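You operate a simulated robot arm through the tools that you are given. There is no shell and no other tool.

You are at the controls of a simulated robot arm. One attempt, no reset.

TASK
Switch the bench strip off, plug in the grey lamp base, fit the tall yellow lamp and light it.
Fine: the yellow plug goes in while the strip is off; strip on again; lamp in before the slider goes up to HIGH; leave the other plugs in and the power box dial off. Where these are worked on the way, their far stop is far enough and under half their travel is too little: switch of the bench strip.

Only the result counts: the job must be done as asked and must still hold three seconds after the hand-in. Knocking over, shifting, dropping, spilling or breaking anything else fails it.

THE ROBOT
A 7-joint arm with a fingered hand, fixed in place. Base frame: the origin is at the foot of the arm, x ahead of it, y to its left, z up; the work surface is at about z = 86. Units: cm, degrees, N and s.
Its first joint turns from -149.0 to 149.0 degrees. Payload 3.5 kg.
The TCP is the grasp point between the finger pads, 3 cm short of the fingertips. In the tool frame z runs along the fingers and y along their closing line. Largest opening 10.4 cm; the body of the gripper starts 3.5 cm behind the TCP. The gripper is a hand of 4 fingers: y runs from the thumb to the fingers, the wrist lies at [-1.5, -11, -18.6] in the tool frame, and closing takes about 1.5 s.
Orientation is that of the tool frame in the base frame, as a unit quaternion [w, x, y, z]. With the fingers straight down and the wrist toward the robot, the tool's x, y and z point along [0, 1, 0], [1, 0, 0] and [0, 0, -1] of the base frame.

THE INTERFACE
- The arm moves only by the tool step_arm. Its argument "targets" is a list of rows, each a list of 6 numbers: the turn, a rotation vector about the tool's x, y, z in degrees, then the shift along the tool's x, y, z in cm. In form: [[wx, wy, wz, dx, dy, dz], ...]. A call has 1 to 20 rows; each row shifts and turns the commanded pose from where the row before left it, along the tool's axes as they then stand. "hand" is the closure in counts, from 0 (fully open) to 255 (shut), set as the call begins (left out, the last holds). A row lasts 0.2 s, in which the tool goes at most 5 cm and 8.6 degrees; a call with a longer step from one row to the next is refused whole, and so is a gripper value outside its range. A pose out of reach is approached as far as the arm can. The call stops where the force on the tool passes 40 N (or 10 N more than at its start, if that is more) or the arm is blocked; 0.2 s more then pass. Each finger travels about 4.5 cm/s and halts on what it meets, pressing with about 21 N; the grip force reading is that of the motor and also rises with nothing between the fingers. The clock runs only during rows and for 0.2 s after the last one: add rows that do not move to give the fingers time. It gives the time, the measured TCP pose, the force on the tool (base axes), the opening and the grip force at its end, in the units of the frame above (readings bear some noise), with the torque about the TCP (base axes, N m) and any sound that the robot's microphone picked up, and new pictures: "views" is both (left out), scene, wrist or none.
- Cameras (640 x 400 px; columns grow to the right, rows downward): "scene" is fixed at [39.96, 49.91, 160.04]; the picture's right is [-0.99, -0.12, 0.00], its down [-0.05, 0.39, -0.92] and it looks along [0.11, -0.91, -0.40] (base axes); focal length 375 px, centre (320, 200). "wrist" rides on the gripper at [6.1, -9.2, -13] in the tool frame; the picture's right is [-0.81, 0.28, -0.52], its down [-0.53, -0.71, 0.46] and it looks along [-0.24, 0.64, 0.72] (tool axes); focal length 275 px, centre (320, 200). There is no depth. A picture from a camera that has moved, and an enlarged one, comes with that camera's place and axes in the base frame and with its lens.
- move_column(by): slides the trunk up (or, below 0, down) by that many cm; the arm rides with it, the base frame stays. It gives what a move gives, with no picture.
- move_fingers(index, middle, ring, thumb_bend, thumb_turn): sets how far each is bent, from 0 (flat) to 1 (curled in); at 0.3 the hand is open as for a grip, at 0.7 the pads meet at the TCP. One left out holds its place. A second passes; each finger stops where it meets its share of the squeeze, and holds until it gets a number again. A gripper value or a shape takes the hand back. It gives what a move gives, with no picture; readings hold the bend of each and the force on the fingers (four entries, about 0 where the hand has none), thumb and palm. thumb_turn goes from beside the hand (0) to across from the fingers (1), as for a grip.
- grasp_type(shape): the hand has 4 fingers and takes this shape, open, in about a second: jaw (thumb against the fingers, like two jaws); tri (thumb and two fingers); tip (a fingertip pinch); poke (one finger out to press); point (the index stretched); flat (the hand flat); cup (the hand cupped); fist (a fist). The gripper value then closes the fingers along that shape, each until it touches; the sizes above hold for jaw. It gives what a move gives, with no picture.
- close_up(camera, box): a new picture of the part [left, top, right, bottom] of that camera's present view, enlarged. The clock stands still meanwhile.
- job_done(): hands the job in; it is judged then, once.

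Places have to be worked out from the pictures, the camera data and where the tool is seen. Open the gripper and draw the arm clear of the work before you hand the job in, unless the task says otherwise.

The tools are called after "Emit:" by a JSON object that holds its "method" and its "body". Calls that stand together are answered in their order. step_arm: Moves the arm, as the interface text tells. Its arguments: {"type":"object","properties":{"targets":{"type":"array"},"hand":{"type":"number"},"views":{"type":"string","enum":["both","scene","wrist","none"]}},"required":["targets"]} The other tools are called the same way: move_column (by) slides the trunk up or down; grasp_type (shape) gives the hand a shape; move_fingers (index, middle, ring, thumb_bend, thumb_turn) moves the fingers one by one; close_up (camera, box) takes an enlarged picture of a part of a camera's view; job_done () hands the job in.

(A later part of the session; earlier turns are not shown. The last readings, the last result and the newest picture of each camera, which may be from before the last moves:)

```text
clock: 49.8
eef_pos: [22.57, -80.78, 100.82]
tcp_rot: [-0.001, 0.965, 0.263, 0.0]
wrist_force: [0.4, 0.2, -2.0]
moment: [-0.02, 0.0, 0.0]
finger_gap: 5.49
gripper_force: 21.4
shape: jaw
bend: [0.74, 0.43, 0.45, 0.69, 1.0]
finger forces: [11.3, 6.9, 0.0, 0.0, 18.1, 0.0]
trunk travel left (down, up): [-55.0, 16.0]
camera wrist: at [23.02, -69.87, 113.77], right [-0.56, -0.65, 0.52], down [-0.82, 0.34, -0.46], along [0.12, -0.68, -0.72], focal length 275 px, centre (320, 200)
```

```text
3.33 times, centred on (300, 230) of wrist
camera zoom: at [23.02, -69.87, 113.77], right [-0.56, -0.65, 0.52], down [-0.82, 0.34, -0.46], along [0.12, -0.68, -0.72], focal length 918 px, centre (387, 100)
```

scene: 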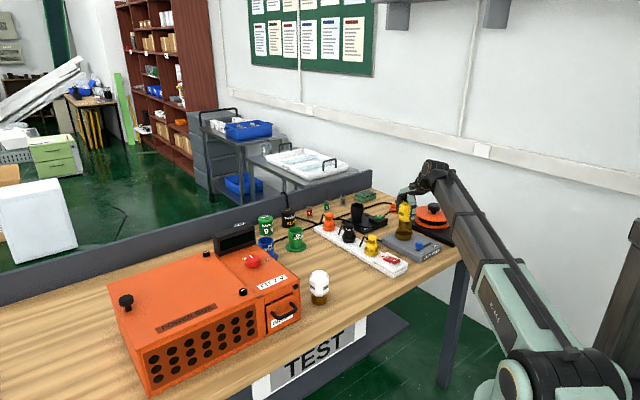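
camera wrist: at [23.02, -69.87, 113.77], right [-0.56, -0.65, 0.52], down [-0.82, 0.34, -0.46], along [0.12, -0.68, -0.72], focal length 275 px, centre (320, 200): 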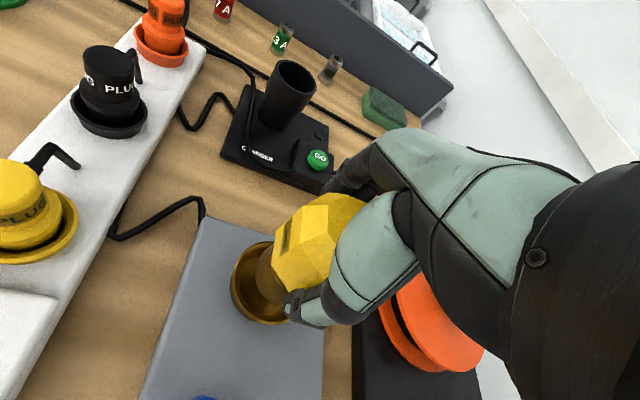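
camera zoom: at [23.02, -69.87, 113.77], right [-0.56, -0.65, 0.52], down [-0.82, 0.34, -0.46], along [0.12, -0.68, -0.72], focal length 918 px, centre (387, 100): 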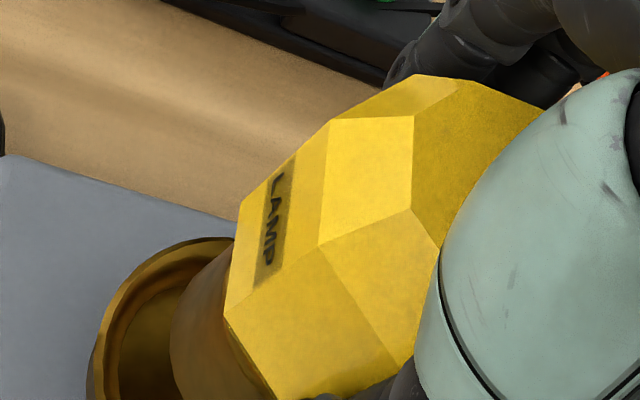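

The lamp is now lined up with the cup to about 0.1–0.2 cm in both views. I'll lower it slowly into the cup, watching the force.

Emit:
{"method": "step_arm", "body": {"targets": [[0, 0, 0, 0, 0, 0.6], [0, 0, 0, 0, 0, 0.6], [0, 0, 0, 0, 0, 0.5], [0, 0, 0, 0, 0, 0.4], [0, 0, 0, 0, 0, 0.3], [0, 0, 0, 0, 0, 0.2], [0, 0, 0, 0, 0, 0.2], [0, 0, 0, 0, 0, 0]], "views": "none"}}

Emit:
{"method": "close_up", "body": {"camera": "scene", "box": [375, 205, 435, 253]}}

Emit:
{"method": "close_up", "body": {"camera": "wrist", "box": [220, 170, 380, 290]}}

```text
clock: 51.6
eef_pos: [22.39, -80.85, 97.98]
tcp_rot: [0.0, 0.965, 0.263, 0.0]
wrist_force: [-0.3, 0.2, -0.9]
moment: [-0.01, -0.01, -0.03]
finger_gap: 5.47
gripper_force: 20.6
shape: jaw
bend: [0.74, 0.43, 0.45, 0.69, 1.0]
finger forces: [11.3, 6.8, 0.0, 0.0, 18.1, 0.0]
trunk travel left (down, up): [-55.0, 16.0]
```

```text
8.33 times, centred on (405, 229) of scene
camera zoom: at [39.96, 49.91, 160.04], right [-0.99, -0.12, 0.0], down [-0.05, 0.39, -0.92], along [0.11, -0.91, -0.4], focal length 3122 px, centre (-388, -42)
```

zoom: 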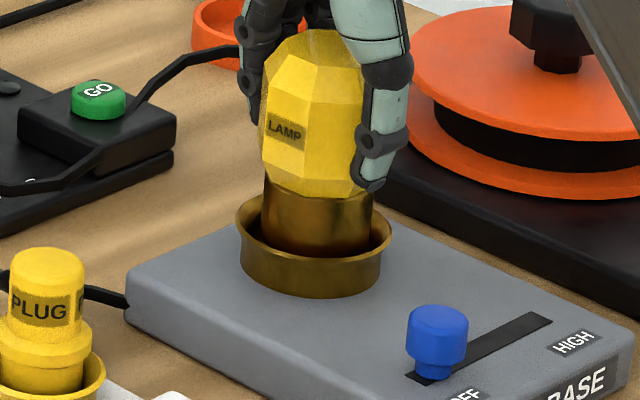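

```text
3.33 times, centred on (300, 230) of wrist
camera zoom: at [23.01, -69.82, 110.97], right [-0.56, -0.65, 0.52], down [-0.82, 0.34, -0.46], along [0.12, -0.68, -0.72], focal length 918 px, centre (387, 100)
```

zoom: 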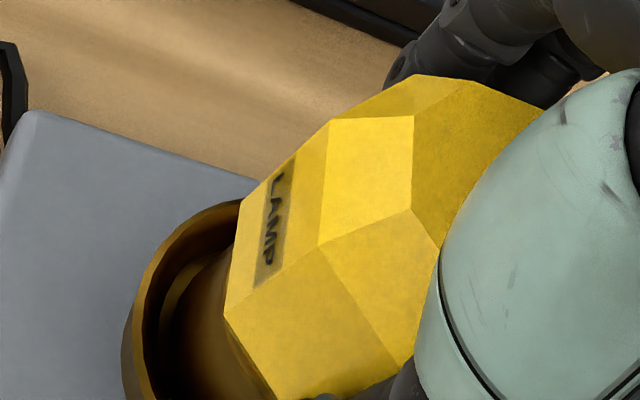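

Still no contact and the lamp looks centred in the cup. I'll keep lowering in fine steps until it seats.

Emit:
{"method": "step_arm", "body": {"targets": [[0, 0, 0, 0, 0, 0.2], [0, 0, 0, 0, 0, 0.2], [0, 0, 0, 0, 0, 0.2], [0, 0, 0, 0, 0, 0.15], [0, 0, 0, 0, 0, 0.15], [0, 0, 0, 0, 0, 0]], "views": "none"}}

Emit:
{"method": "close_up", "body": {"camera": "scene", "box": [375, 205, 435, 253]}}

```text
clock: 53.0
eef_pos: [22.44, -80.8, 97.12]
tcp_rot: [0.0, 0.965, 0.263, 0.0]
wrist_force: [0.1, -0.4, -1.0]
moment: [0.03, -0.02, -0.01]
finger_gap: 5.46
gripper_force: 20.9
shape: jaw
bend: [0.74, 0.43, 0.45, 0.69, 1.0]
finger forces: [11.2, 6.8, 0.0, 0.1, 18.1, 0.1]
trunk travel left (down, up): [-55.0, 16.0]
```

```text
8.33 times, centred on (405, 229) of scene
camera zoom: at [39.96, 49.91, 160.04], right [-0.99, -0.12, 0.0], down [-0.05, 0.39, -0.92], along [0.11, -0.91, -0.4], focal length 3122 px, centre (-388, -42)
```

zoom: 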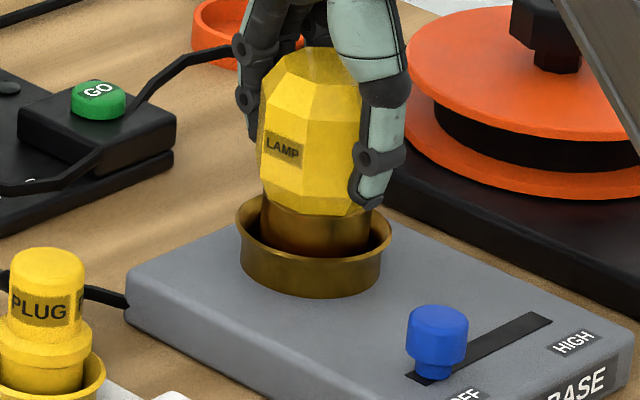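

Still free and centred. Continuing down in 0.15 cm steps.

Emit:
{"method": "step_arm", "body": {"targets": [[0, 0, 0, 0, 0, 0.15], [0, 0, 0, 0, 0, 0.15], [0, 0, 0, 0, 0, 0.15], [0, 0, 0, 0, 0, 0.15], [0, 0, 0, 0, 0, 0]], "views": "none"}}

Emit:
{"method": "close_up", "body": {"camera": "scene", "box": [375, 205, 435, 253]}}

Emit:
{"method": "close_up", "body": {"camera": "wrist", "box": [220, 170, 380, 290]}}

```text
clock: 54.2
eef_pos: [22.56, -80.77, 96.58]
tcp_rot: [0.001, 0.965, 0.262, 0.0]
wrist_force: [-0.1, -2.0, 9.8]
moment: [-0.13, -0.04, -0.02]
finger_gap: 5.49
gripper_force: 21.2
shape: jaw
bend: [0.74, 0.43, 0.45, 0.69, 1.0]
finger forces: [12.4, 7.9, 0.2, 0.0, 18.7, 0.1]
trunk travel left (down, up): [-55.0, 16.0]
```

```text
8.33 times, centred on (405, 229) of scene
camera zoom: at [39.96, 49.91, 160.04], right [-0.99, -0.12, 0.0], down [-0.05, 0.39, -0.92], along [0.11, -0.91, -0.4], focal length 3122 px, centre (-388, -42)
```

zoom: 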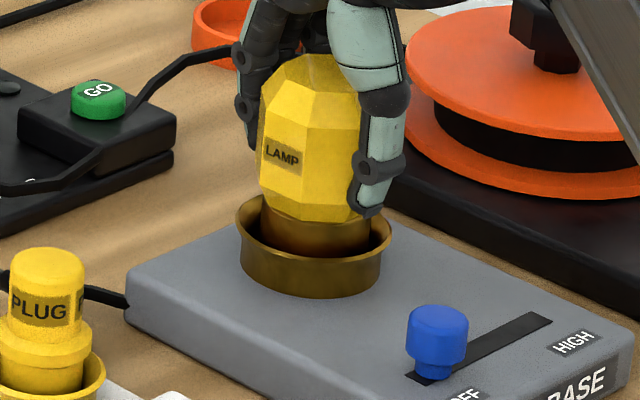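

```text
3.33 times, centred on (300, 230) of wrist
camera zoom: at [23.02, -69.75, 109.63], right [-0.56, -0.65, 0.52], down [-0.82, 0.34, -0.46], along [0.12, -0.68, -0.72], focal length 918 px, centre (387, 100)
```

zoom: 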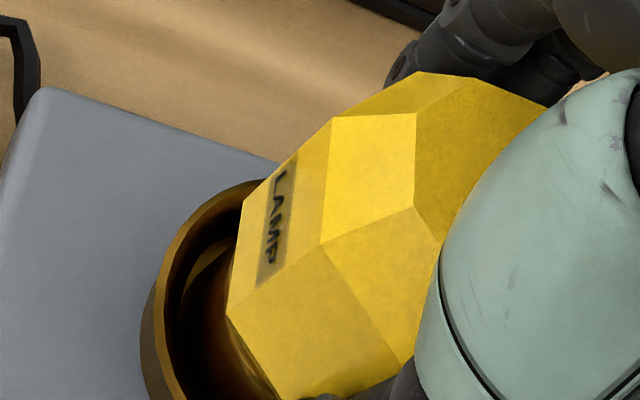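

Contact begins at about 10 N with the lamp's base close to the cup floor and no snap yet. I'll press a little further.

Emit:
{"method": "step_arm", "body": {"targets": [[0, 0, 0, 0, 0, 0.12], [0, 0, 0, 0, 0, 0.12], [0, 0, 0, 0, 0, 0.12], [0, 0, 0, 0, 0, 0]], "views": "none"}}

Emit:
{"method": "close_up", "body": {"camera": "scene", "box": [375, 205, 435, 253]}}

```text
clock: 55.2
eef_pos: [22.5, -80.55, 96.46]
tcp_rot: [0.002, 0.965, 0.264, -0.001]
wrist_force: [2.1, -4.0, 31.6]
moment: [-0.26, -0.06, 0.02]
finger_gap: 5.59
gripper_force: 21.4
shape: jaw
bend: [0.74, 0.41, 0.45, 0.71, 1.0]
finger forces: [14.3, 9.4, 0.5, 0.0, 20.6, 0.0]
trunk travel left (down, up): [-55.0, 16.0]
```

```text
8.33 times, centred on (405, 229) of scene
camera zoom: at [39.96, 49.91, 160.04], right [-0.99, -0.12, 0.0], down [-0.05, 0.39, -0.92], along [0.11, -0.91, -0.4], focal length 3122 px, centre (-388, -42)
```

zoom: 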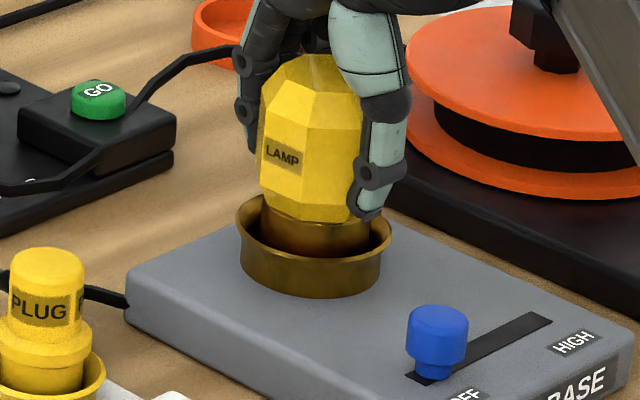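

Force rose to 32 N without any further movement, so the lamp is on a stop: either the floor, or an inner ledge if it's off-centre. I'll ease the pressure and look closely into the cup.

Emit:
{"method": "step_arm", "body": {"targets": [[0, 0, 0, 0, 0, -0.15], [0, 0, 0, 0, 0, -0.15], [0, 0, 0, 0, 0, 0]], "views": "none"}}

Emit:
{"method": "close_up", "body": {"camera": "scene", "box": [392, 228, 416, 246]}}

Emit:
{"method": "close_up", "body": {"camera": "wrist", "box": [240, 210, 320, 270]}}

```text
clock: 56.0
eef_pos: [22.41, -80.66, 96.5]
tcp_rot: [0.0, 0.965, 0.263, 0.001]
wrist_force: [-1.0, 0.4, 20.3]
moment: [-0.07, 0.02, -0.01]
finger_gap: 5.57
gripper_force: 21.5
shape: jaw
bend: [0.74, 0.42, 0.46, 0.7, 1.0]
finger forces: [12.4, 7.8, 1.2, 0.0, 21.7, 0.0]
trunk travel left (down, up): [-55.0, 16.0]
```

```text
16.00 times, centred on (404, 237) of scene
camera zoom: at [39.96, 49.91, 160.04], right [-0.99, -0.12, 0.0], down [-0.05, 0.39, -0.92], along [0.11, -0.91, -0.4], focal length 5994 px, centre (-1024, -392)
```

zoom: 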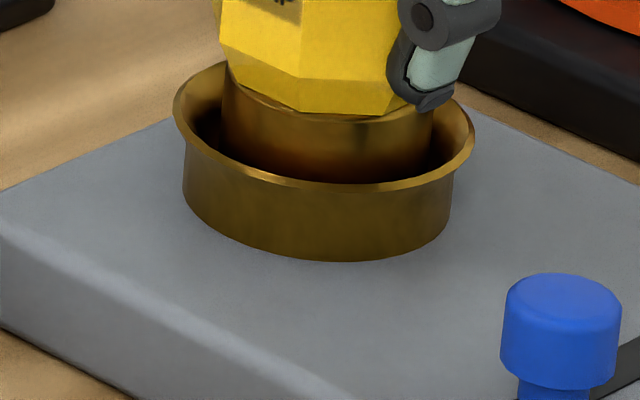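

```text
6.67 times, centred on (280, 240) of wrist
camera zoom: at [23.0, -69.72, 109.48], right [-0.56, -0.65, 0.52], down [-0.82, 0.34, -0.46], along [0.12, -0.68, -0.72], focal length 1835 px, centre (587, -67)
```

zoom: 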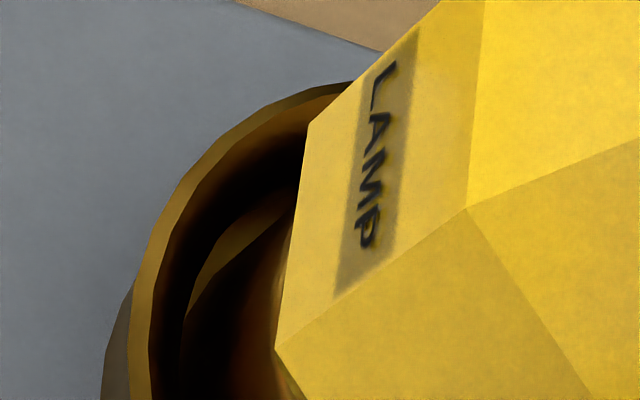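

The reaction is central (little moment), so the lamp stands flat on something inside the cup but hasn't snapped in. By the wrist view it may be about 0.2–0.3 cm toward +y of the cup's centre. I'll ease to a light touch and nudge it toward -y.

Emit:
{"method": "step_arm", "body": {"targets": [[0, 0, 0, 0, 0, -0.15], [0, 0, 0, -0.06, 0.1, 0], [0, 0, 0, -0.06, 0.1, 0], [0, 0, 0, 0, 0, 0]], "views": "none"}}

```text
clock: 57.0
eef_pos: [22.45, -81.02, 96.6]
tcp_rot: [0.0, 0.965, 0.263, -0.001]
wrist_force: [-0.4, 2.0, 5.4]
moment: [0.08, -0.01, 0.02]
finger_gap: 5.5
gripper_force: 21.2
shape: jaw
bend: [0.74, 0.42, 0.47, 0.7, 1.0]
finger forces: [12.0, 7.0, 0.5, 0.0, 21.6, 0.0]
trunk travel left (down, up): [-55.0, 16.0]
```

It slid about 0.2–0.3 cm toward -y with a light touch. I'll press down here and see whether it goes in deeper.

Emit:
{"method": "step_arm", "body": {"targets": [[0, 0, 0, 0, 0, 0.1], [0, 0, 0, 0, 0, 0.1], [0, 0, 0, 0, 0, 0.1], [0, 0, 0, 0, 0, 0]], "views": "none"}}

Emit:
{"method": "close_up", "body": {"camera": "scene", "box": [392, 228, 416, 246]}}

Emit:
{"method": "close_up", "body": {"camera": "wrist", "box": [240, 210, 320, 270]}}

```text
clock: 58.0
eef_pos: [22.62, -81.0, 96.46]
tcp_rot: [0.002, 0.965, 0.263, 0.0]
wrist_force: [1.4, -1.9, 22.6]
moment: [-0.12, -0.06, 0.03]
finger_gap: 5.54
gripper_force: 20.8
shape: jaw
bend: [0.74, 0.42, 0.46, 0.7, 1.0]
finger forces: [13.8, 8.6, 1.1, 0.1, 20.5, 0.1]
trunk travel left (down, up): [-55.0, 16.0]
```

```text
16.00 times, centred on (404, 237) of scene
camera zoom: at [39.96, 49.91, 160.04], right [-0.99, -0.12, 0.0], down [-0.05, 0.39, -0.92], along [0.11, -0.91, -0.4], focal length 5994 px, centre (-1024, -392)
```

zoom: 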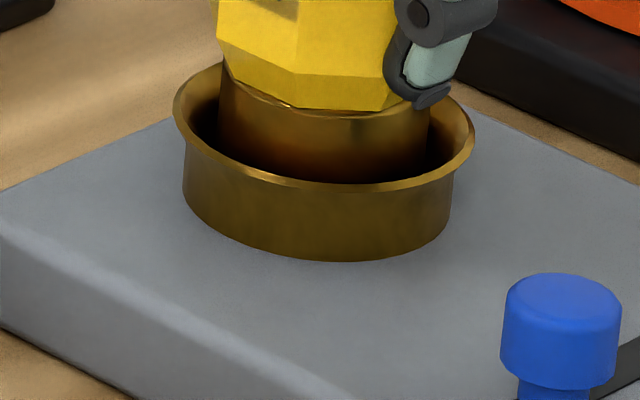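

```text
6.67 times, centred on (280, 240) of wrist
camera zoom: at [23.04, -69.92, 109.44], right [-0.56, -0.65, 0.52], down [-0.82, 0.34, -0.46], along [0.12, -0.68, -0.72], focal length 1835 px, centre (587, -67)
```

zoom: 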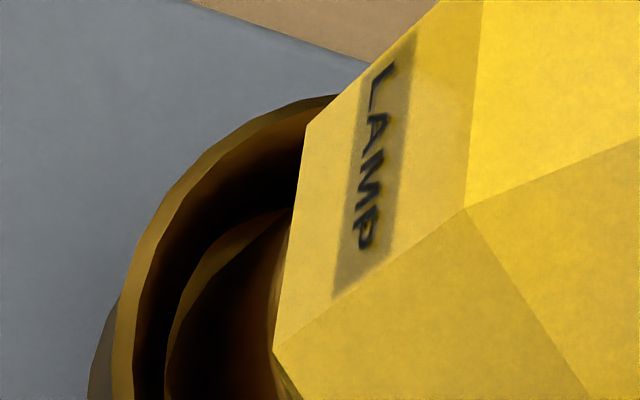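

Left to right the lamp is centred (brass centre at column 325, rim at 324), but depth is hard to judge from the pictures. I'll lift slightly off the floor and feel for the cup wall toward +y.

Emit:
{"method": "step_arm", "body": {"targets": [[0, 0, 0, 0, 0, -0.25], [0, 0, 0, 0, 0, -0.25], [0, 0, 0, 0.05, -0.086, 0], [0, 0, 0, 0.05, -0.086, 0], [0, 0, 0, 0.05, -0.086, 0], [0, 0, 0, 0, 0, 0]], "views": "none"}}

Emit:
{"method": "step_arm", "body": {"targets": [[0, 0, 0, 0.05, -0.086, 0], [0, 0, 0, 0.05, -0.086, 0], [0, 0, 0, 0, 0, 0]], "views": "none"}}

```text
clock: 59.4
eef_pos: [22.47, -80.67, 96.74]
tcp_rot: [0.0, 0.965, 0.263, 0.0]
wrist_force: [0.2, 0.7, -2.2]
moment: [-0.03, 0.01, -0.01]
finger_gap: 5.49
gripper_force: 20.4
shape: jaw
bend: [0.74, 0.42, 0.46, 0.7, 1.0]
finger forces: [12.0, 7.0, 0.7, 0.1, 19.3, 0.0]
trunk travel left (down, up): [-55.0, 16.0]
```

```text
clock: 60.2
eef_pos: [22.48, -80.42, 96.77]
tcp_rot: [0.0, 0.965, 0.263, 0.0]
wrist_force: [1.4, -3.1, -0.4]
moment: [-0.19, -0.07, -0.02]
finger_gap: 5.48
gripper_force: 20.9
shape: jaw
bend: [0.74, 0.42, 0.46, 0.7, 1.0]
finger forces: [12.7, 8.1, 1.2, 0.0, 18.4, 0.0]
trunk travel left (down, up): [-55.0, 16.0]
```

At TCP y ≈ -80.45 the lamp touches the +y wall (3 N sideways). Now I'll feel for the -y wall.

Emit:
{"method": "step_arm", "body": {"targets": [[0, 0, 0, -0.1, 0.172, 0], [0, 0, 0, -0.1, 0.172, 0], [0, 0, 0, -0.1, 0.172, 0], [0, 0, 0, 0, 0, 0]], "views": "none"}}

Emit:
{"method": "step_arm", "body": {"targets": [[0, 0, 0, -0.05, 0.086, 0], [0, 0, 0, -0.05, 0.086, 0], [0, 0, 0, 0, 0, 0]], "views": "none"}}

```text
clock: 61.2
eef_pos: [22.64, -81.04, 96.71]
tcp_rot: [0.001, 0.965, 0.263, 0.0]
wrist_force: [0.1, 0.2, -1.1]
moment: [0.05, 0.01, 0.03]
finger_gap: 5.49
gripper_force: 20.7
shape: jaw
bend: [0.74, 0.42, 0.46, 0.7, 1.0]
finger forces: [11.8, 6.9, 0.8, 0.0, 19.6, 0.0]
trunk travel left (down, up): [-55.0, 16.0]
```

```text
clock: 62.0
eef_pos: [22.57, -81.24, 96.9]
tcp_rot: [-0.001, 0.965, 0.263, -0.001]
wrist_force: [-0.5, 3.4, -1.1]
moment: [0.18, 0.01, -0.01]
finger_gap: 5.49
gripper_force: 21.2
shape: jaw
bend: [0.74, 0.43, 0.47, 0.7, 1.0]
finger forces: [11.6, 6.5, 0.5, 0.1, 21.1, 0.1]
trunk travel left (down, up): [-55.0, 16.0]
```

The walls are symmetric about TCP y ≈ -80.83. I'll return there and feel in +x and then -x.

Emit:
{"method": "step_arm", "body": {"targets": [[0, 0, 0, 0.104, -0.177, 0], [0, 0, 0, 0.104, -0.177, 0], [0, 0, 0, 0.13, 0.076, 0], [0, 0, 0, 0.13, 0.076, 0], [0, 0, 0, 0.086, 0.051, 0], [0, 0, 0, 0, 0, 0]], "views": "none"}}

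Emit:
{"method": "step_arm", "body": {"targets": [[0, 0, 0, -0.172, -0.101, 0], [0, 0, 0, -0.172, -0.101, 0], [0, 0, 0, -0.172, -0.101, 0], [0, 0, 0, -0.172, -0.101, 0], [0, 0, 0, 0, 0, 0]], "views": "none"}}

```text
clock: 63.4
eef_pos: [22.85, -80.93, 96.75]
tcp_rot: [0.0, 0.965, 0.263, 0.0]
wrist_force: [-2.1, 0.8, -2.2]
moment: [-0.01, 0.1, 0.03]
finger_gap: 5.47
gripper_force: 20.5
shape: jaw
bend: [0.74, 0.43, 0.47, 0.7, 1.0]
finger forces: [11.8, 7.3, 0.8, 0.1, 20.2, 0.0]
trunk travel left (down, up): [-55.0, 16.0]
```

```text
clock: 64.6
eef_pos: [22.12, -80.81, 96.71]
tcp_rot: [0.0, 0.965, 0.263, 0.0]
wrist_force: [1.1, -1.4, -0.6]
moment: [-0.06, -0.11, 0.01]
finger_gap: 5.48
gripper_force: 20.8
shape: jaw
bend: [0.74, 0.43, 0.47, 0.7, 1.0]
finger forces: [13.1, 7.6, 0.7, 0.0, 19.2, 0.0]
trunk travel left (down, up): [-55.0, 16.0]
```

The walls are at TCP x ≈ 22.85 and 22.12, so the cup's centre is at about (22.49,-80.83). I was already within 0.1 cm of that when I pressed, with no snap. I'll centre it, press lightly, and try a clockwise turn in case it needs twisting home.

Emit:
{"method": "step_arm", "body": {"targets": [[0, 0, 0, 0.16, 0.094, 0], [0, 0, 0, 0.16, 0.094, 0], [0, 0, 0, 0, 0, 0.12], [0, 0, 0, 0, 0, 0.12], [0, 0, 0, 0, 0, 0]], "views": "none"}}

Emit:
{"method": "step_arm", "body": {"targets": [[0, 0, 4, 0, 0, 0], [0, 0, 4, 0, 0, 0], [0, 0, 4, 0, 0, 0], [0, 0, 0, 0, 0, 0]], "views": "none"}}

```text
clock: 65.8
eef_pos: [22.32, -80.89, 96.52]
tcp_rot: [0.0, 0.965, 0.263, 0.0]
wrist_force: [-0.5, 0.8, 6.9]
moment: [-0.03, 0.05, -0.02]
finger_gap: 5.5
gripper_force: 21.3
shape: jaw
bend: [0.74, 0.43, 0.47, 0.7, 1.0]
finger forces: [12.0, 7.2, 0.6, 0.0, 20.5, 0.1]
trunk travel left (down, up): [-55.0, 16.0]
```

```text
clock: 66.8
eef_pos: [22.43, -80.89, 96.51]
tcp_rot: [-0.001, 0.987, 0.16, 0.0]
wrist_force: [0.7, -0.5, 5.1]
moment: [-0.02, 0.0, 0.07]
finger_gap: 5.45
gripper_force: 21.0
shape: jaw
bend: [0.74, 0.43, 0.46, 0.7, 1.0]
finger forces: [12.1, 8.1, 0.9, 0.1, 20.4, 0.0]
trunk travel left (down, up): [-55.0, 16.0]
```

A slight resisting torque appears about the vertical axis, with no snap after 12°. I'll turn further and look at the lamp.

Emit:
{"method": "step_arm", "body": {"targets": [[0, 0, 5, 0, 0, 0], [0, 0, 5, 0, 0, 0], [0, 0, 5, 0, 0, 0], [0, 0, 0, 0, 0, 0]], "views": "none"}}

Emit:
{"method": "close_up", "body": {"camera": "scene", "box": [375, 205, 435, 253]}}

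Emit:
{"method": "close_up", "body": {"camera": "wrist", "box": [220, 170, 380, 290]}}

```text
clock: 67.8
eef_pos: [22.38, -80.9, 96.6]
tcp_rot: [0.0, 1.0, 0.031, 0.0]
wrist_force: [-0.3, -0.9, 6.3]
moment: [-0.07, 0.02, 0.07]
finger_gap: 5.51
gripper_force: 20.8
shape: jaw
bend: [0.74, 0.43, 0.46, 0.7, 1.0]
finger forces: [12.1, 8.1, 1.1, 0.1, 20.5, 0.0]
trunk travel left (down, up): [-55.0, 16.0]
```

```text
8.33 times, centred on (405, 229) of scene
camera zoom: at [39.96, 49.91, 160.04], right [-0.99, -0.12, 0.0], down [-0.05, 0.39, -0.92], along [0.11, -0.91, -0.4], focal length 3122 px, centre (-388, -42)
```

zoom: 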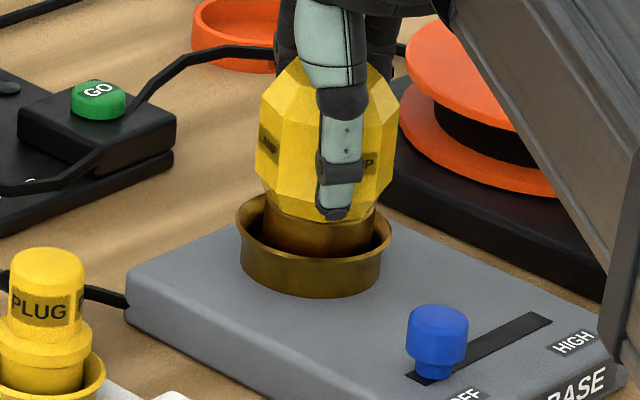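

```text
3.33 times, centred on (300, 230) of wrist
camera zoom: at [27.93, -71.38, 109.6], right [-0.79, -0.32, 0.52], down [-0.57, 0.68, -0.46], along [-0.2, -0.66, -0.72], focal length 918 px, centre (387, 100)
```

zoom: 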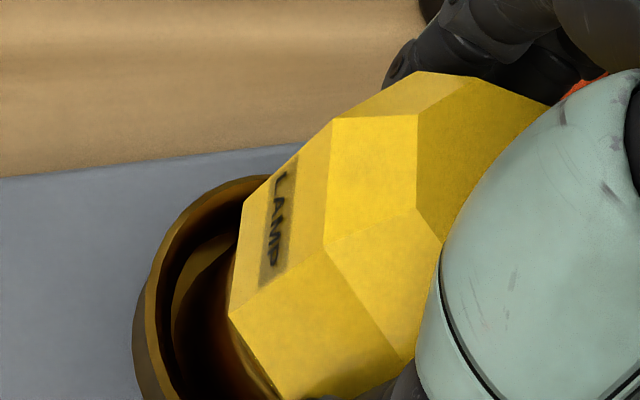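

The lamp turns freely with the hand (27° so far) without a stop or snap. I'll continue the clockwise turn with the same light press.

Emit:
{"method": "step_arm", "body": {"targets": [[0, 0, 6, 0, 0, 0], [0, 0, 6, 0, 0, 0], [0, 0, 6, 0, 0, 0], [0, 0, 6, 0, 0, 0], [0, 0, 6, 0, 0, 0], [0, 0, 6, 0, 0, 0], [0, 0, 0, 0, 0, 0]]}}

Emit:
{"method": "close_up", "body": {"camera": "scene", "box": [375, 205, 435, 253]}}

```text
clock: 69.4
eef_pos: [22.42, -80.92, 96.53]
tcp_rot: [0.001, 0.96, -0.281, -0.001]
wrist_force: [-0.4, -3.5, 7.6]
moment: [-0.16, 0.06, 0.09]
finger_gap: 5.48
gripper_force: 20.5
shape: jaw
bend: [0.74, 0.42, 0.46, 0.7, 1.0]
finger forces: [13.1, 7.9, 1.1, 0.0, 19.5, 0.0]
trunk travel left (down, up): [-55.0, 16.0]
camera wrist: at [32.53, -76.5, 109.59], right [-0.83, 0.2, 0.52], down [-0.07, 0.89, -0.46], along [-0.55, -0.41, -0.72], focal length 275 px, centre (320, 200)
```

scene: 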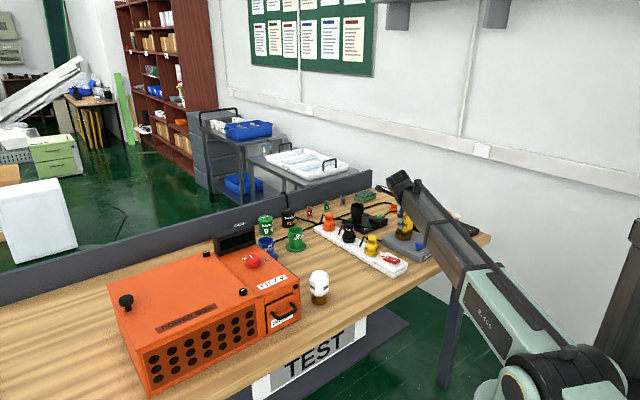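
wrist: 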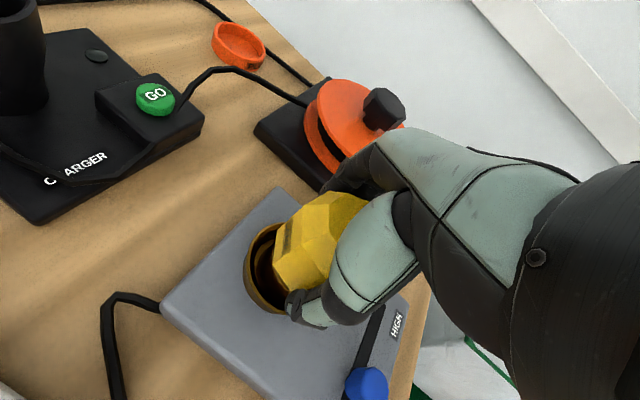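

```text
8.33 times, centred on (405, 229) of scene
camera zoom: at [39.96, 49.91, 160.04], right [-0.99, -0.12, 0.0], down [-0.05, 0.39, -0.92], along [0.11, -0.91, -0.4], focal length 3122 px, centre (-388, -42)
```

zoom: 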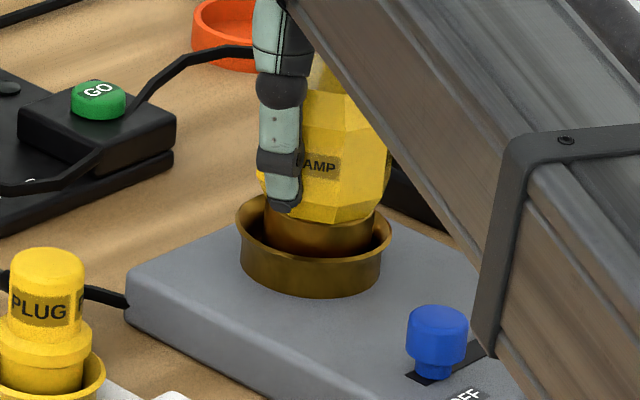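

After 63° there's still no stop or snap, so it isn't a twist fitting; the lamp stands on the cup floor. I'll ease off, open the hand there, and rise straight up to see how it sits.

Emit:
{"method": "step_arm", "body": {"targets": [[0, 0, 0, 0, 0, 0], [0, 0, 0, 0, 0, 0], [0, 0, 0, 0, 0, 0], [0, 0, 0, 0, 0, 0], [0, 0, 0, 0, 0, 0], [0, 0, 0, 0, 0, 0], [0, 0, 0, 0, 0, 0]], "hand": 0, "views": "none"}}

Emit:
{"method": "close_up", "body": {"camera": "scene", "box": [375, 205, 435, 253]}}

Emit:
{"method": "close_up", "body": {"camera": "wrist", "box": [220, 170, 380, 290]}}

```text
clock: 71.0
eef_pos: [22.64, -80.8, 96.5]
tcp_rot: [0.0, 0.96, -0.28, 0.0]
wrist_force: [-0.7, 0.0, -1.0]
moment: [-0.03, -0.03, -0.01]
finger_gap: 10.35
gripper_force: 0.0
shape: jaw
bend: [0.3, 0.3, 0.3, 0.3, 0.98]
finger forces: [0.0, 0.0, 0.0, 0.1, 0.0, 0.0]
trunk travel left (down, up): [-55.0, 16.0]
```

```text
8.33 times, centred on (405, 229) of scene
camera zoom: at [39.96, 49.91, 160.04], right [-0.99, -0.12, 0.0], down [-0.05, 0.39, -0.92], along [0.11, -0.91, -0.4], focal length 3122 px, centre (-388, -42)
```

zoom: 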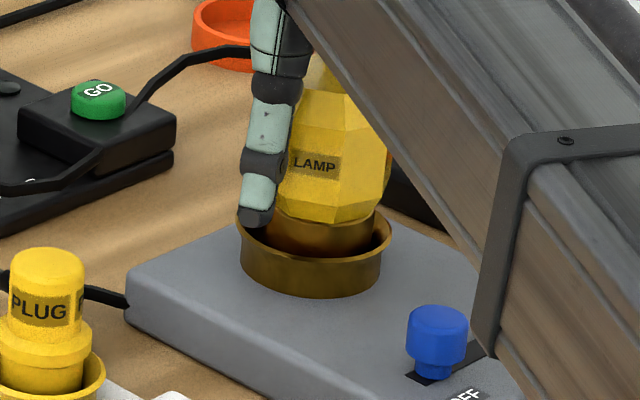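

```text
3.33 times, centred on (300, 230) of wrist
camera zoom: at [32.54, -76.51, 109.55], right [-0.83, 0.2, 0.52], down [-0.07, 0.89, -0.46], along [-0.55, -0.41, -0.72], focal length 918 px, centre (387, 100)
```

zoom: 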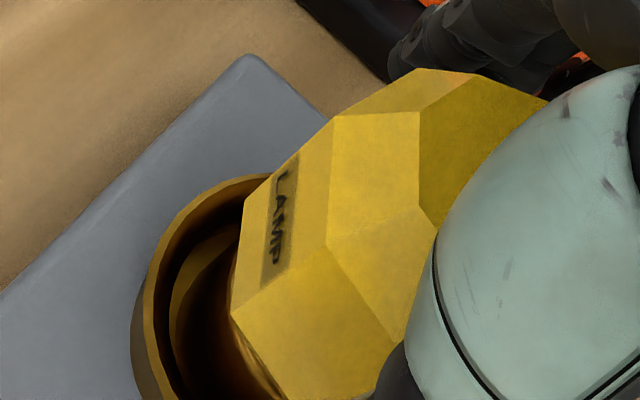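

The lamp stands upright in the cup. I'll rise straight up and turn back toward the earlier heading for a clear look.

Emit:
{"method": "step_arm", "body": {"targets": [[0, 0, 0, 0, 0, -1], [0, 0, 0, 0, 0, -3], [0, 0, 0, 0, 0, -4], [0, 0, 0, 0, 0, -4], [0, 0, -8, 0, 0, 0], [0, 0, -8, 0, 0, 0], [0, 0, -8, 0, 0, 0], [0, 0, -8, 0, 0, 0], [0, 0, -8, 0, 0, 0], [0, 0, -8, 0, 0, 0], [0, 0, -8, 0, 0, 0], [0, 0, -8, 0, 0, 0], [0, 0, 0, 0, -4, -1], [0, 0, 0, 0, -4, -1], [0, 0, 0, 0, 0, 0]]}}

Emit:
{"method": "close_up", "body": {"camera": "scene", "box": [375, 205, 435, 253]}}

Emit:
{"method": "close_up", "body": {"camera": "wrist", "box": [200, 180, 400, 330]}}

```text
clock: 74.2
eef_pos: [18.3, -74.17, 110.53]
tcp_rot: [0.0, 0.962, 0.273, 0.0]
wrist_force: [0.5, -0.7, 0.4]
moment: [-0.01, 0.01, -0.02]
finger_gap: 10.35
gripper_force: 0.0
shape: jaw
bend: [0.3, 0.3, 0.3, 0.3, 0.98]
finger forces: [0.0, 0.0, 0.0, 0.0, 0.1, 0.0]
trunk travel left (down, up): [-55.0, 16.0]
camera wrist: at [18.63, -63.17, 123.58], right [-0.55, -0.66, 0.52], down [-0.83, 0.33, -0.46], along [0.13, -0.68, -0.72], focal length 275 px, centre (320, 200)
```

scene: 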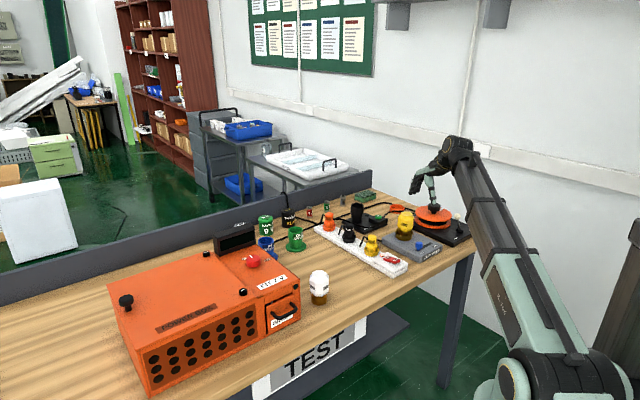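
wrist: 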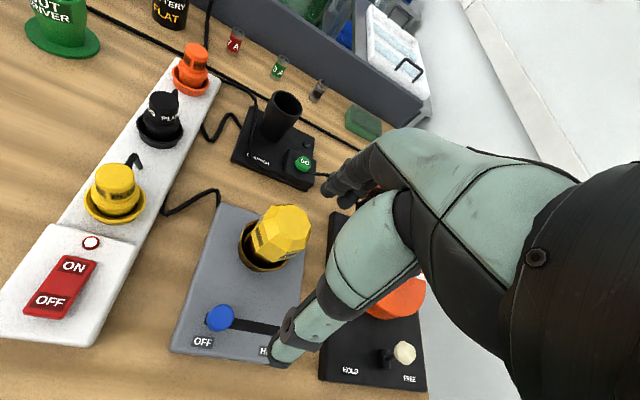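

```text
8.33 times, centred on (405, 229) of scene
camera zoom: at [39.96, 49.91, 160.04], right [-0.99, -0.12, 0.0], down [-0.05, 0.39, -0.92], along [0.11, -0.91, -0.4], focal length 3122 px, centre (-388, -42)
```

zoom: 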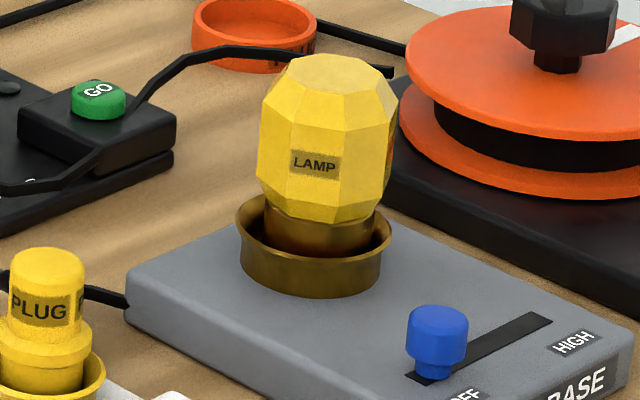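

```text
2.67 times, centred on (300, 255) of wrist
camera zoom: at [18.63, -63.17, 123.58], right [-0.55, -0.66, 0.52], down [-0.83, 0.33, -0.46], along [0.13, -0.68, -0.72], focal length 734 px, centre (373, 53)
```

zoom: 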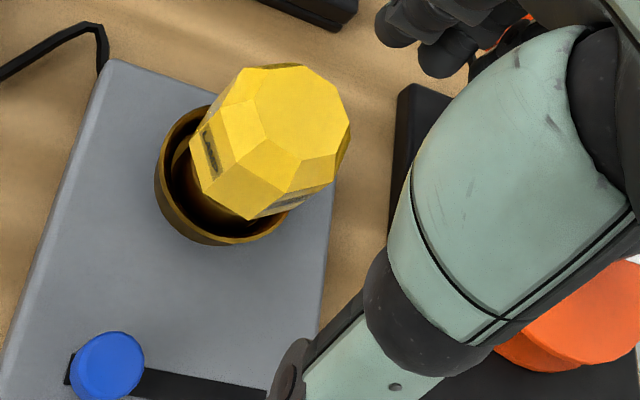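

The lamp stands upright in the cup, the strip pilot is lit and the knob is at OFF, at about (18.1,-71.9,92). To move the slider with little force I'll cage the knob loosely between thumb and fingers, with the closing line along the slot, which runs toward (-0.71,-0.71). First I'll turn the hand above it.

Emit:
{"method": "step_arm", "body": {"targets": [[0, 0, 0, 1.1, -1.8, 0], [0, 0, 8.3, 0, 0, 0], [0, 0, 8.3, 0, 0, 0], [0, 0, 8.3, 0, 0, 0], [0, 0, 8.3, 0, 0, 0], [0, 0, 8.3, 0, 0, 0], [0, 0, 8.3, 0, 0, 0], [0, 0, 8.3, 0, 0, 0], [0, 0, 8.3, 0, 0, 0], [0, 0, 8.3, 0, 0, 0], [0, 0, 0, 0, 0, 0]]}}

Emit:
{"method": "close_up", "body": {"camera": "wrist", "box": [180, 180, 380, 330]}}

```text
clock: 76.6
eef_pos: [18.29, -71.83, 110.54]
tcp_rot: [0.0, 0.929, -0.369, 0.0]
wrist_force: [0.1, 0.5, 0.1]
moment: [0.02, 0.01, -0.02]
finger_gap: 10.39
gripper_force: 0.2
shape: jaw
bend: [0.3, 0.3, 0.3, 0.3, 0.98]
finger forces: [0.0, 0.0, 0.0, 0.0, 0.1, 0.1]
trunk travel left (down, up): [-55.0, 16.0]
camera wrist: at [28.95, -69.48, 123.56], right [-0.78, 0.36, 0.52], down [0.1, 0.88, -0.46], along [-0.62, -0.3, -0.72], focal length 275 px, centre (320, 200)
```

scene: 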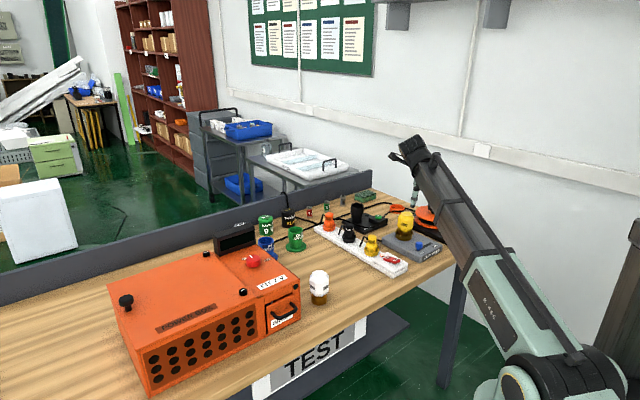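
wrist: 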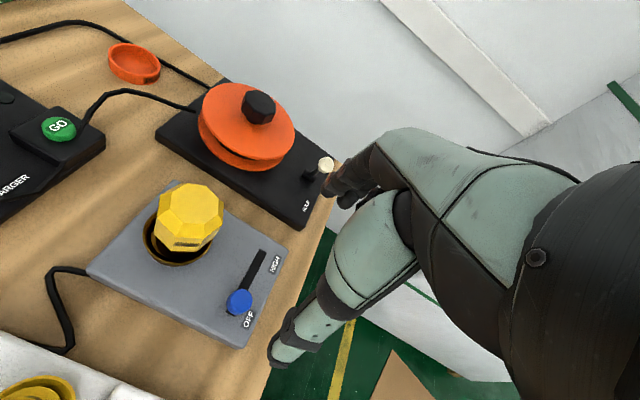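

```text
2.67 times, centred on (280, 255) of wrist
camera zoom: at [28.95, -69.48, 123.56], right [-0.78, 0.36, 0.52], down [0.1, 0.88, -0.46], along [-0.62, -0.3, -0.72], focal length 734 px, centre (427, 53)
```

zoom: 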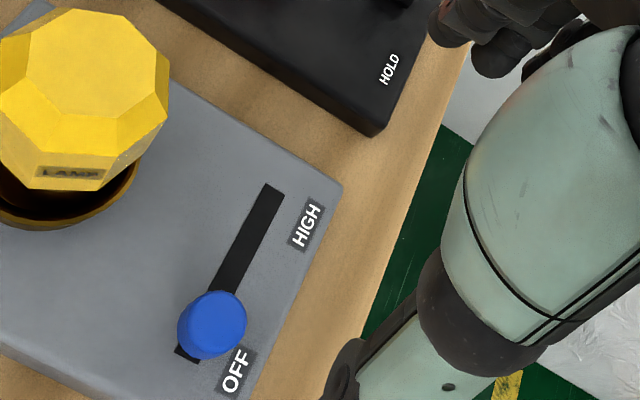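

The turn is reachable. The slot runs from (18.8,-71.5) to (12.8,-77.5) and the knob is at (18.2,-72.0). I'll lower the open hand around the knob to TCP z ≈ 93.5.

Emit:
{"method": "step_arm", "body": {"targets": [[0, 0, 0, 0.06, 0.21, 0], [0, 0, 0, 0, 0, 4], [0, 0, 0, 0, 0, 4], [0, 0, 0, 0, 0, 4], [0, 0, 0, 0, 0, 2.5], [0, 0, 0, 0, 0, 1.5], [0, 0, 0, 0, 0, 1.0], [0, 0, 0, 0, 0, 0]]}}

Emit:
{"method": "close_up", "body": {"camera": "scene", "box": [380, 205, 460, 265]}}

Emit:
{"method": "close_up", "body": {"camera": "wrist", "box": [200, 170, 400, 320]}}

```text
clock: 78.4
eef_pos: [18.14, -72.14, 93.46]
tcp_rot: [0.0, 0.93, -0.369, 0.0]
wrist_force: [0.0, -0.5, -0.5]
moment: [-0.02, -0.01, -0.01]
finger_gap: 10.38
gripper_force: 0.0
shape: jaw
bend: [0.3, 0.3, 0.3, 0.3, 0.98]
finger forces: [0.1, 0.1, 0.0, 0.0, 0.0, 0.0]
trunk travel left (down, up): [-55.0, 16.0]
camera wrist: at [28.83, -69.72, 106.45], right [-0.78, 0.35, 0.52], down [0.1, 0.88, -0.46], along [-0.62, -0.3, -0.72], focal length 275 px, centre (320, 200)
```

scene: 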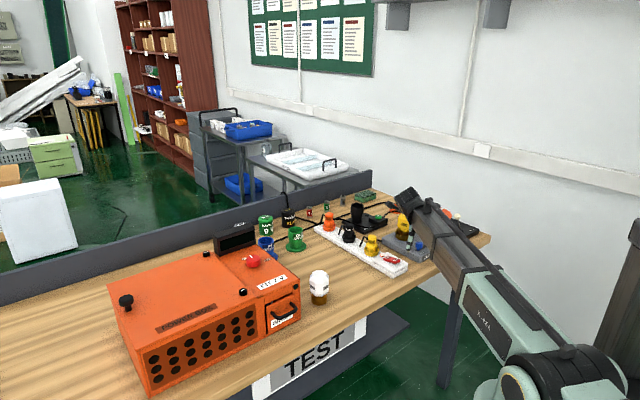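
wrist: 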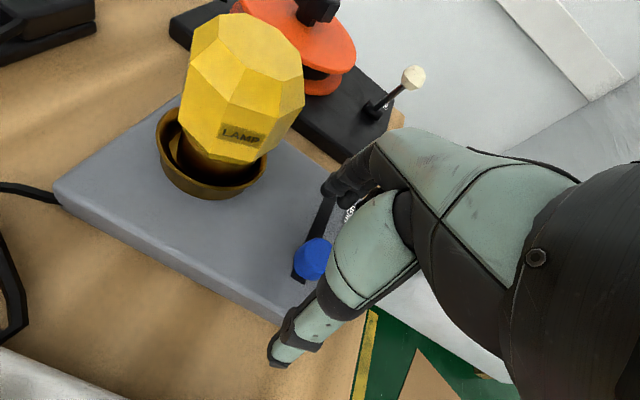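

```text
6.67 times, centred on (420, 235) of scene
camera zoom: at [39.96, 49.91, 160.04], right [-0.99, -0.12, 0.0], down [-0.05, 0.39, -0.92], along [0.11, -0.91, -0.4], focal length 2498 px, centre (-347, -33)
```

zoom: 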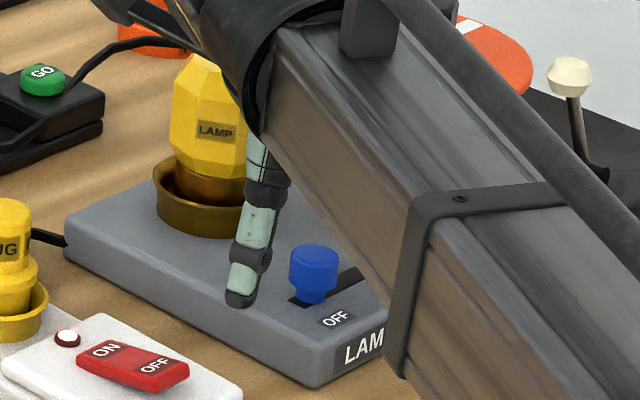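

```text
2.67 times, centred on (300, 245) of wrist
camera zoom: at [28.83, -69.72, 106.45], right [-0.78, 0.35, 0.52], down [0.1, 0.88, -0.46], along [-0.62, -0.3, -0.72], focal length 734 px, centre (373, 80)
```

zoom: 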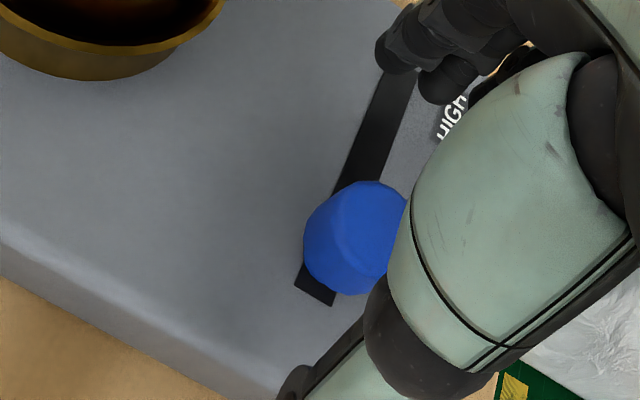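

The knob is between the thumb, on the OFF side, and the fingers near the HIGH end. I'll close part way to cage it.

Emit:
{"method": "step_arm", "body": {"targets": [[0, 0, 0, 0, 0, 0], [0, 0, 0, 0, 0, 0], [0, 0, 0, 0, 0, 0], [0, 0, 0, 0, 0, 0], [0, 0, 0, 0, 0, 0], [0, 0, 0, 0, 0, 0]], "hand": 130, "views": "none"}}

Emit:
{"method": "close_up", "body": {"camera": "scene", "box": [380, 205, 460, 265]}}

Emit:
{"method": "close_up", "body": {"camera": "wrist", "box": [200, 170, 400, 320]}}

```text
clock: 79.8
eef_pos: [18.14, -72.22, 93.5]
tcp_rot: [0.001, 0.93, -0.368, -0.001]
wrist_force: [-0.4, 0.5, -0.5]
moment: [0.03, 0.04, -0.02]
finger_gap: 5.11
gripper_force: 0.0
shape: jaw
bend: [0.74, 0.45, 0.41, 0.7, 1.0]
finger forces: [0.1, 0.1, 0.0, 0.0, 0.0, 0.0]
trunk travel left (down, up): [-55.0, 16.0]
```

```text
6.67 times, centred on (420, 235) of scene
camera zoom: at [39.96, 49.91, 160.04], right [-0.99, -0.12, 0.0], down [-0.05, 0.39, -0.92], along [0.11, -0.91, -0.4], focal length 2498 px, centre (-347, -33)
```

zoom: 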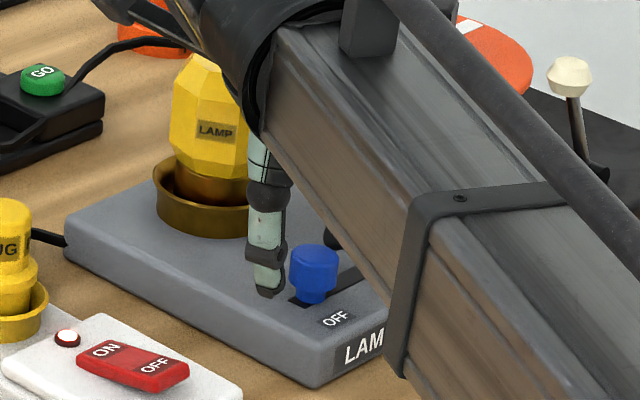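

```text
2.67 times, centred on (300, 245) of wrist
camera zoom: at [28.83, -69.71, 106.47], right [-0.78, 0.35, 0.52], down [0.1, 0.88, -0.46], along [-0.62, -0.3, -0.72], focal length 734 px, centre (373, 80)
```

zoom: 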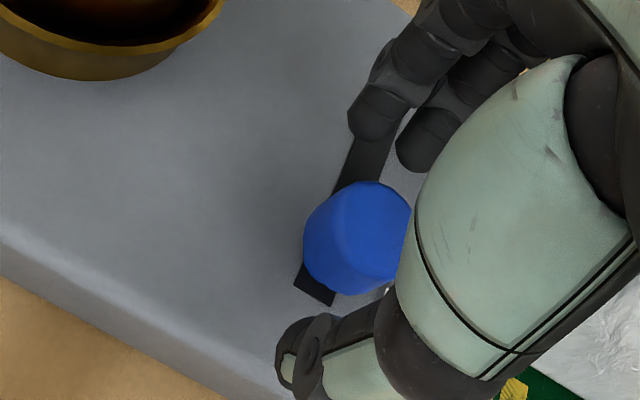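

No contact yet. The thumb stands behind the knob on the OFF side and the fingers are ahead of it. I'll move along the slot in small steps and watch the lamp and the knob.

Emit:
{"method": "step_arm", "body": {"targets": [[0, 0, 0, 0, 0.5, 0], [0, 0, 0, 0, 0.5, 0], [0, 0, 0, 0, 0.5, 0], [0, 0, 0, 0, 0.5, 0], [0, 0, 0, 0, 0, 0]], "views": "none"}}

Emit:
{"method": "close_up", "body": {"camera": "scene", "box": [380, 205, 460, 265]}}

Emit:
{"method": "close_up", "body": {"camera": "wrist", "box": [200, 120, 400, 320]}}

```text
clock: 81.0
eef_pos: [16.7, -73.58, 93.3]
tcp_rot: [0.0, 0.93, -0.368, 0.0]
wrist_force: [0.6, 0.5, -0.2]
moment: [0.0, -0.04, -0.01]
finger_gap: 5.16
gripper_force: 0.0
shape: jaw
bend: [0.74, 0.45, 0.41, 0.69, 1.0]
finger forces: [0.1, 0.0, 0.0, 0.1, 0.4, 0.1]
trunk travel left (down, up): [-55.0, 16.0]
```

```text
6.67 times, centred on (420, 235) of scene
camera zoom: at [39.96, 49.91, 160.04], right [-0.99, -0.12, 0.0], down [-0.05, 0.39, -0.92], along [0.11, -0.91, -0.4], focal length 2498 px, centre (-347, -33)
```

zoom: 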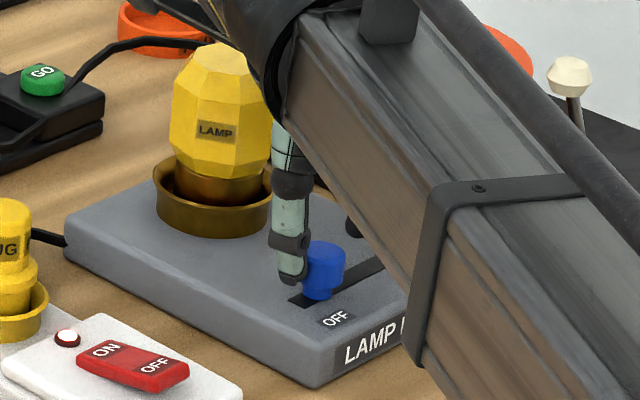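

```text
2.00 times, centred on (300, 220) of wrist
camera zoom: at [27.45, -71.18, 106.51], right [-0.78, 0.35, 0.52], down [0.1, 0.88, -0.46], along [-0.62, -0.3, -0.72], focal length 551 px, centre (360, 160)
```

zoom: 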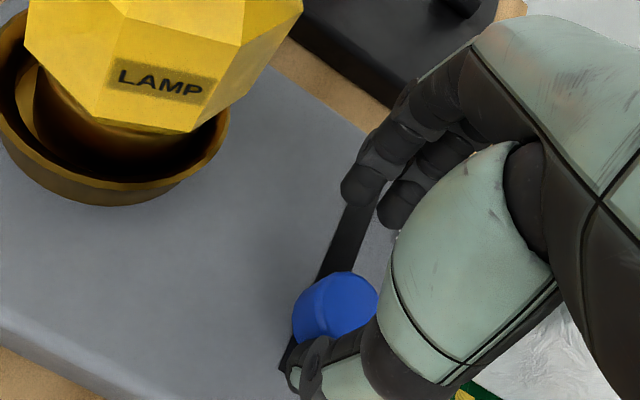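

The thumb has met the knob and it is starting to slide with hardly any force. I'll continue in steps, checking the lamp for a glow.

Emit:
{"method": "step_arm", "body": {"targets": [[0, 0, 0, 0, 0.5, 0], [0, 0, 0, 0, 0.5, 0], [0, 0, 0, 0, 0.5, 0], [0, 0, 0, 0, 0, 0]], "views": "none"}}

Emit:
{"method": "close_up", "body": {"camera": "scene", "box": [380, 205, 460, 265]}}

Emit:
{"method": "close_up", "body": {"camera": "wrist", "box": [180, 80, 400, 320]}}

```text
clock: 82.0
eef_pos: [15.89, -74.76, 93.51]
tcp_rot: [0.0, 0.93, -0.368, 0.0]
wrist_force: [-0.1, 0.6, 0.0]
moment: [0.0, -0.03, -0.03]
finger_gap: 5.14
gripper_force: 0.1
shape: jaw
bend: [0.74, 0.45, 0.41, 0.69, 1.0]
finger forces: [0.1, 0.0, 0.0, 0.1, 0.2, 0.0]
trunk travel left (down, up): [-55.0, 16.0]
```

```text
6.67 times, centred on (420, 235) of scene
camera zoom: at [39.96, 49.91, 160.04], right [-0.99, -0.12, 0.0], down [-0.05, 0.39, -0.92], along [0.11, -0.91, -0.4], focal length 2498 px, centre (-347, -33)
```

zoom: 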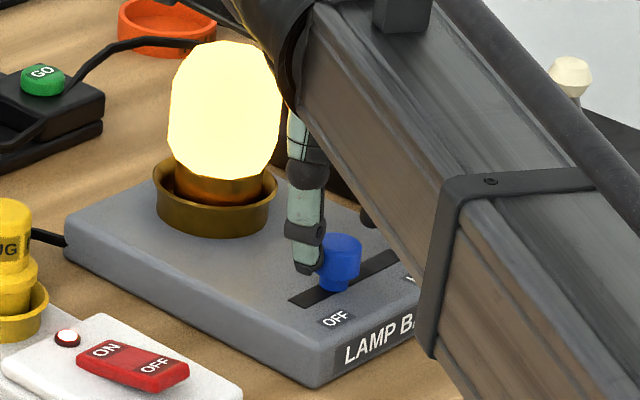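

```text
1.67 times, centred on (290, 200) of wrist
camera zoom: at [26.5, -72.3, 106.57], right [-0.78, 0.35, 0.52], down [0.1, 0.88, -0.46], along [-0.62, -0.3, -0.72], focal length 459 px, centre (370, 200)
```

zoom: 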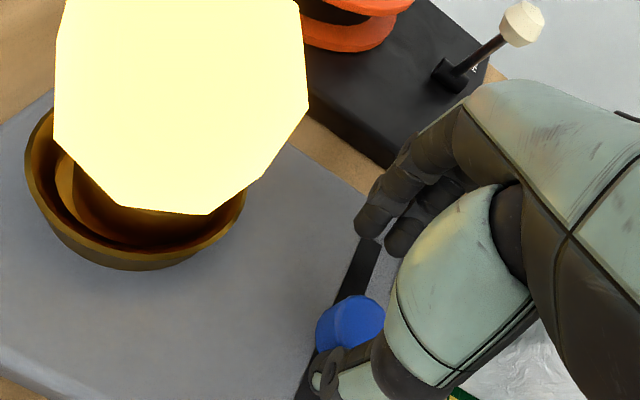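

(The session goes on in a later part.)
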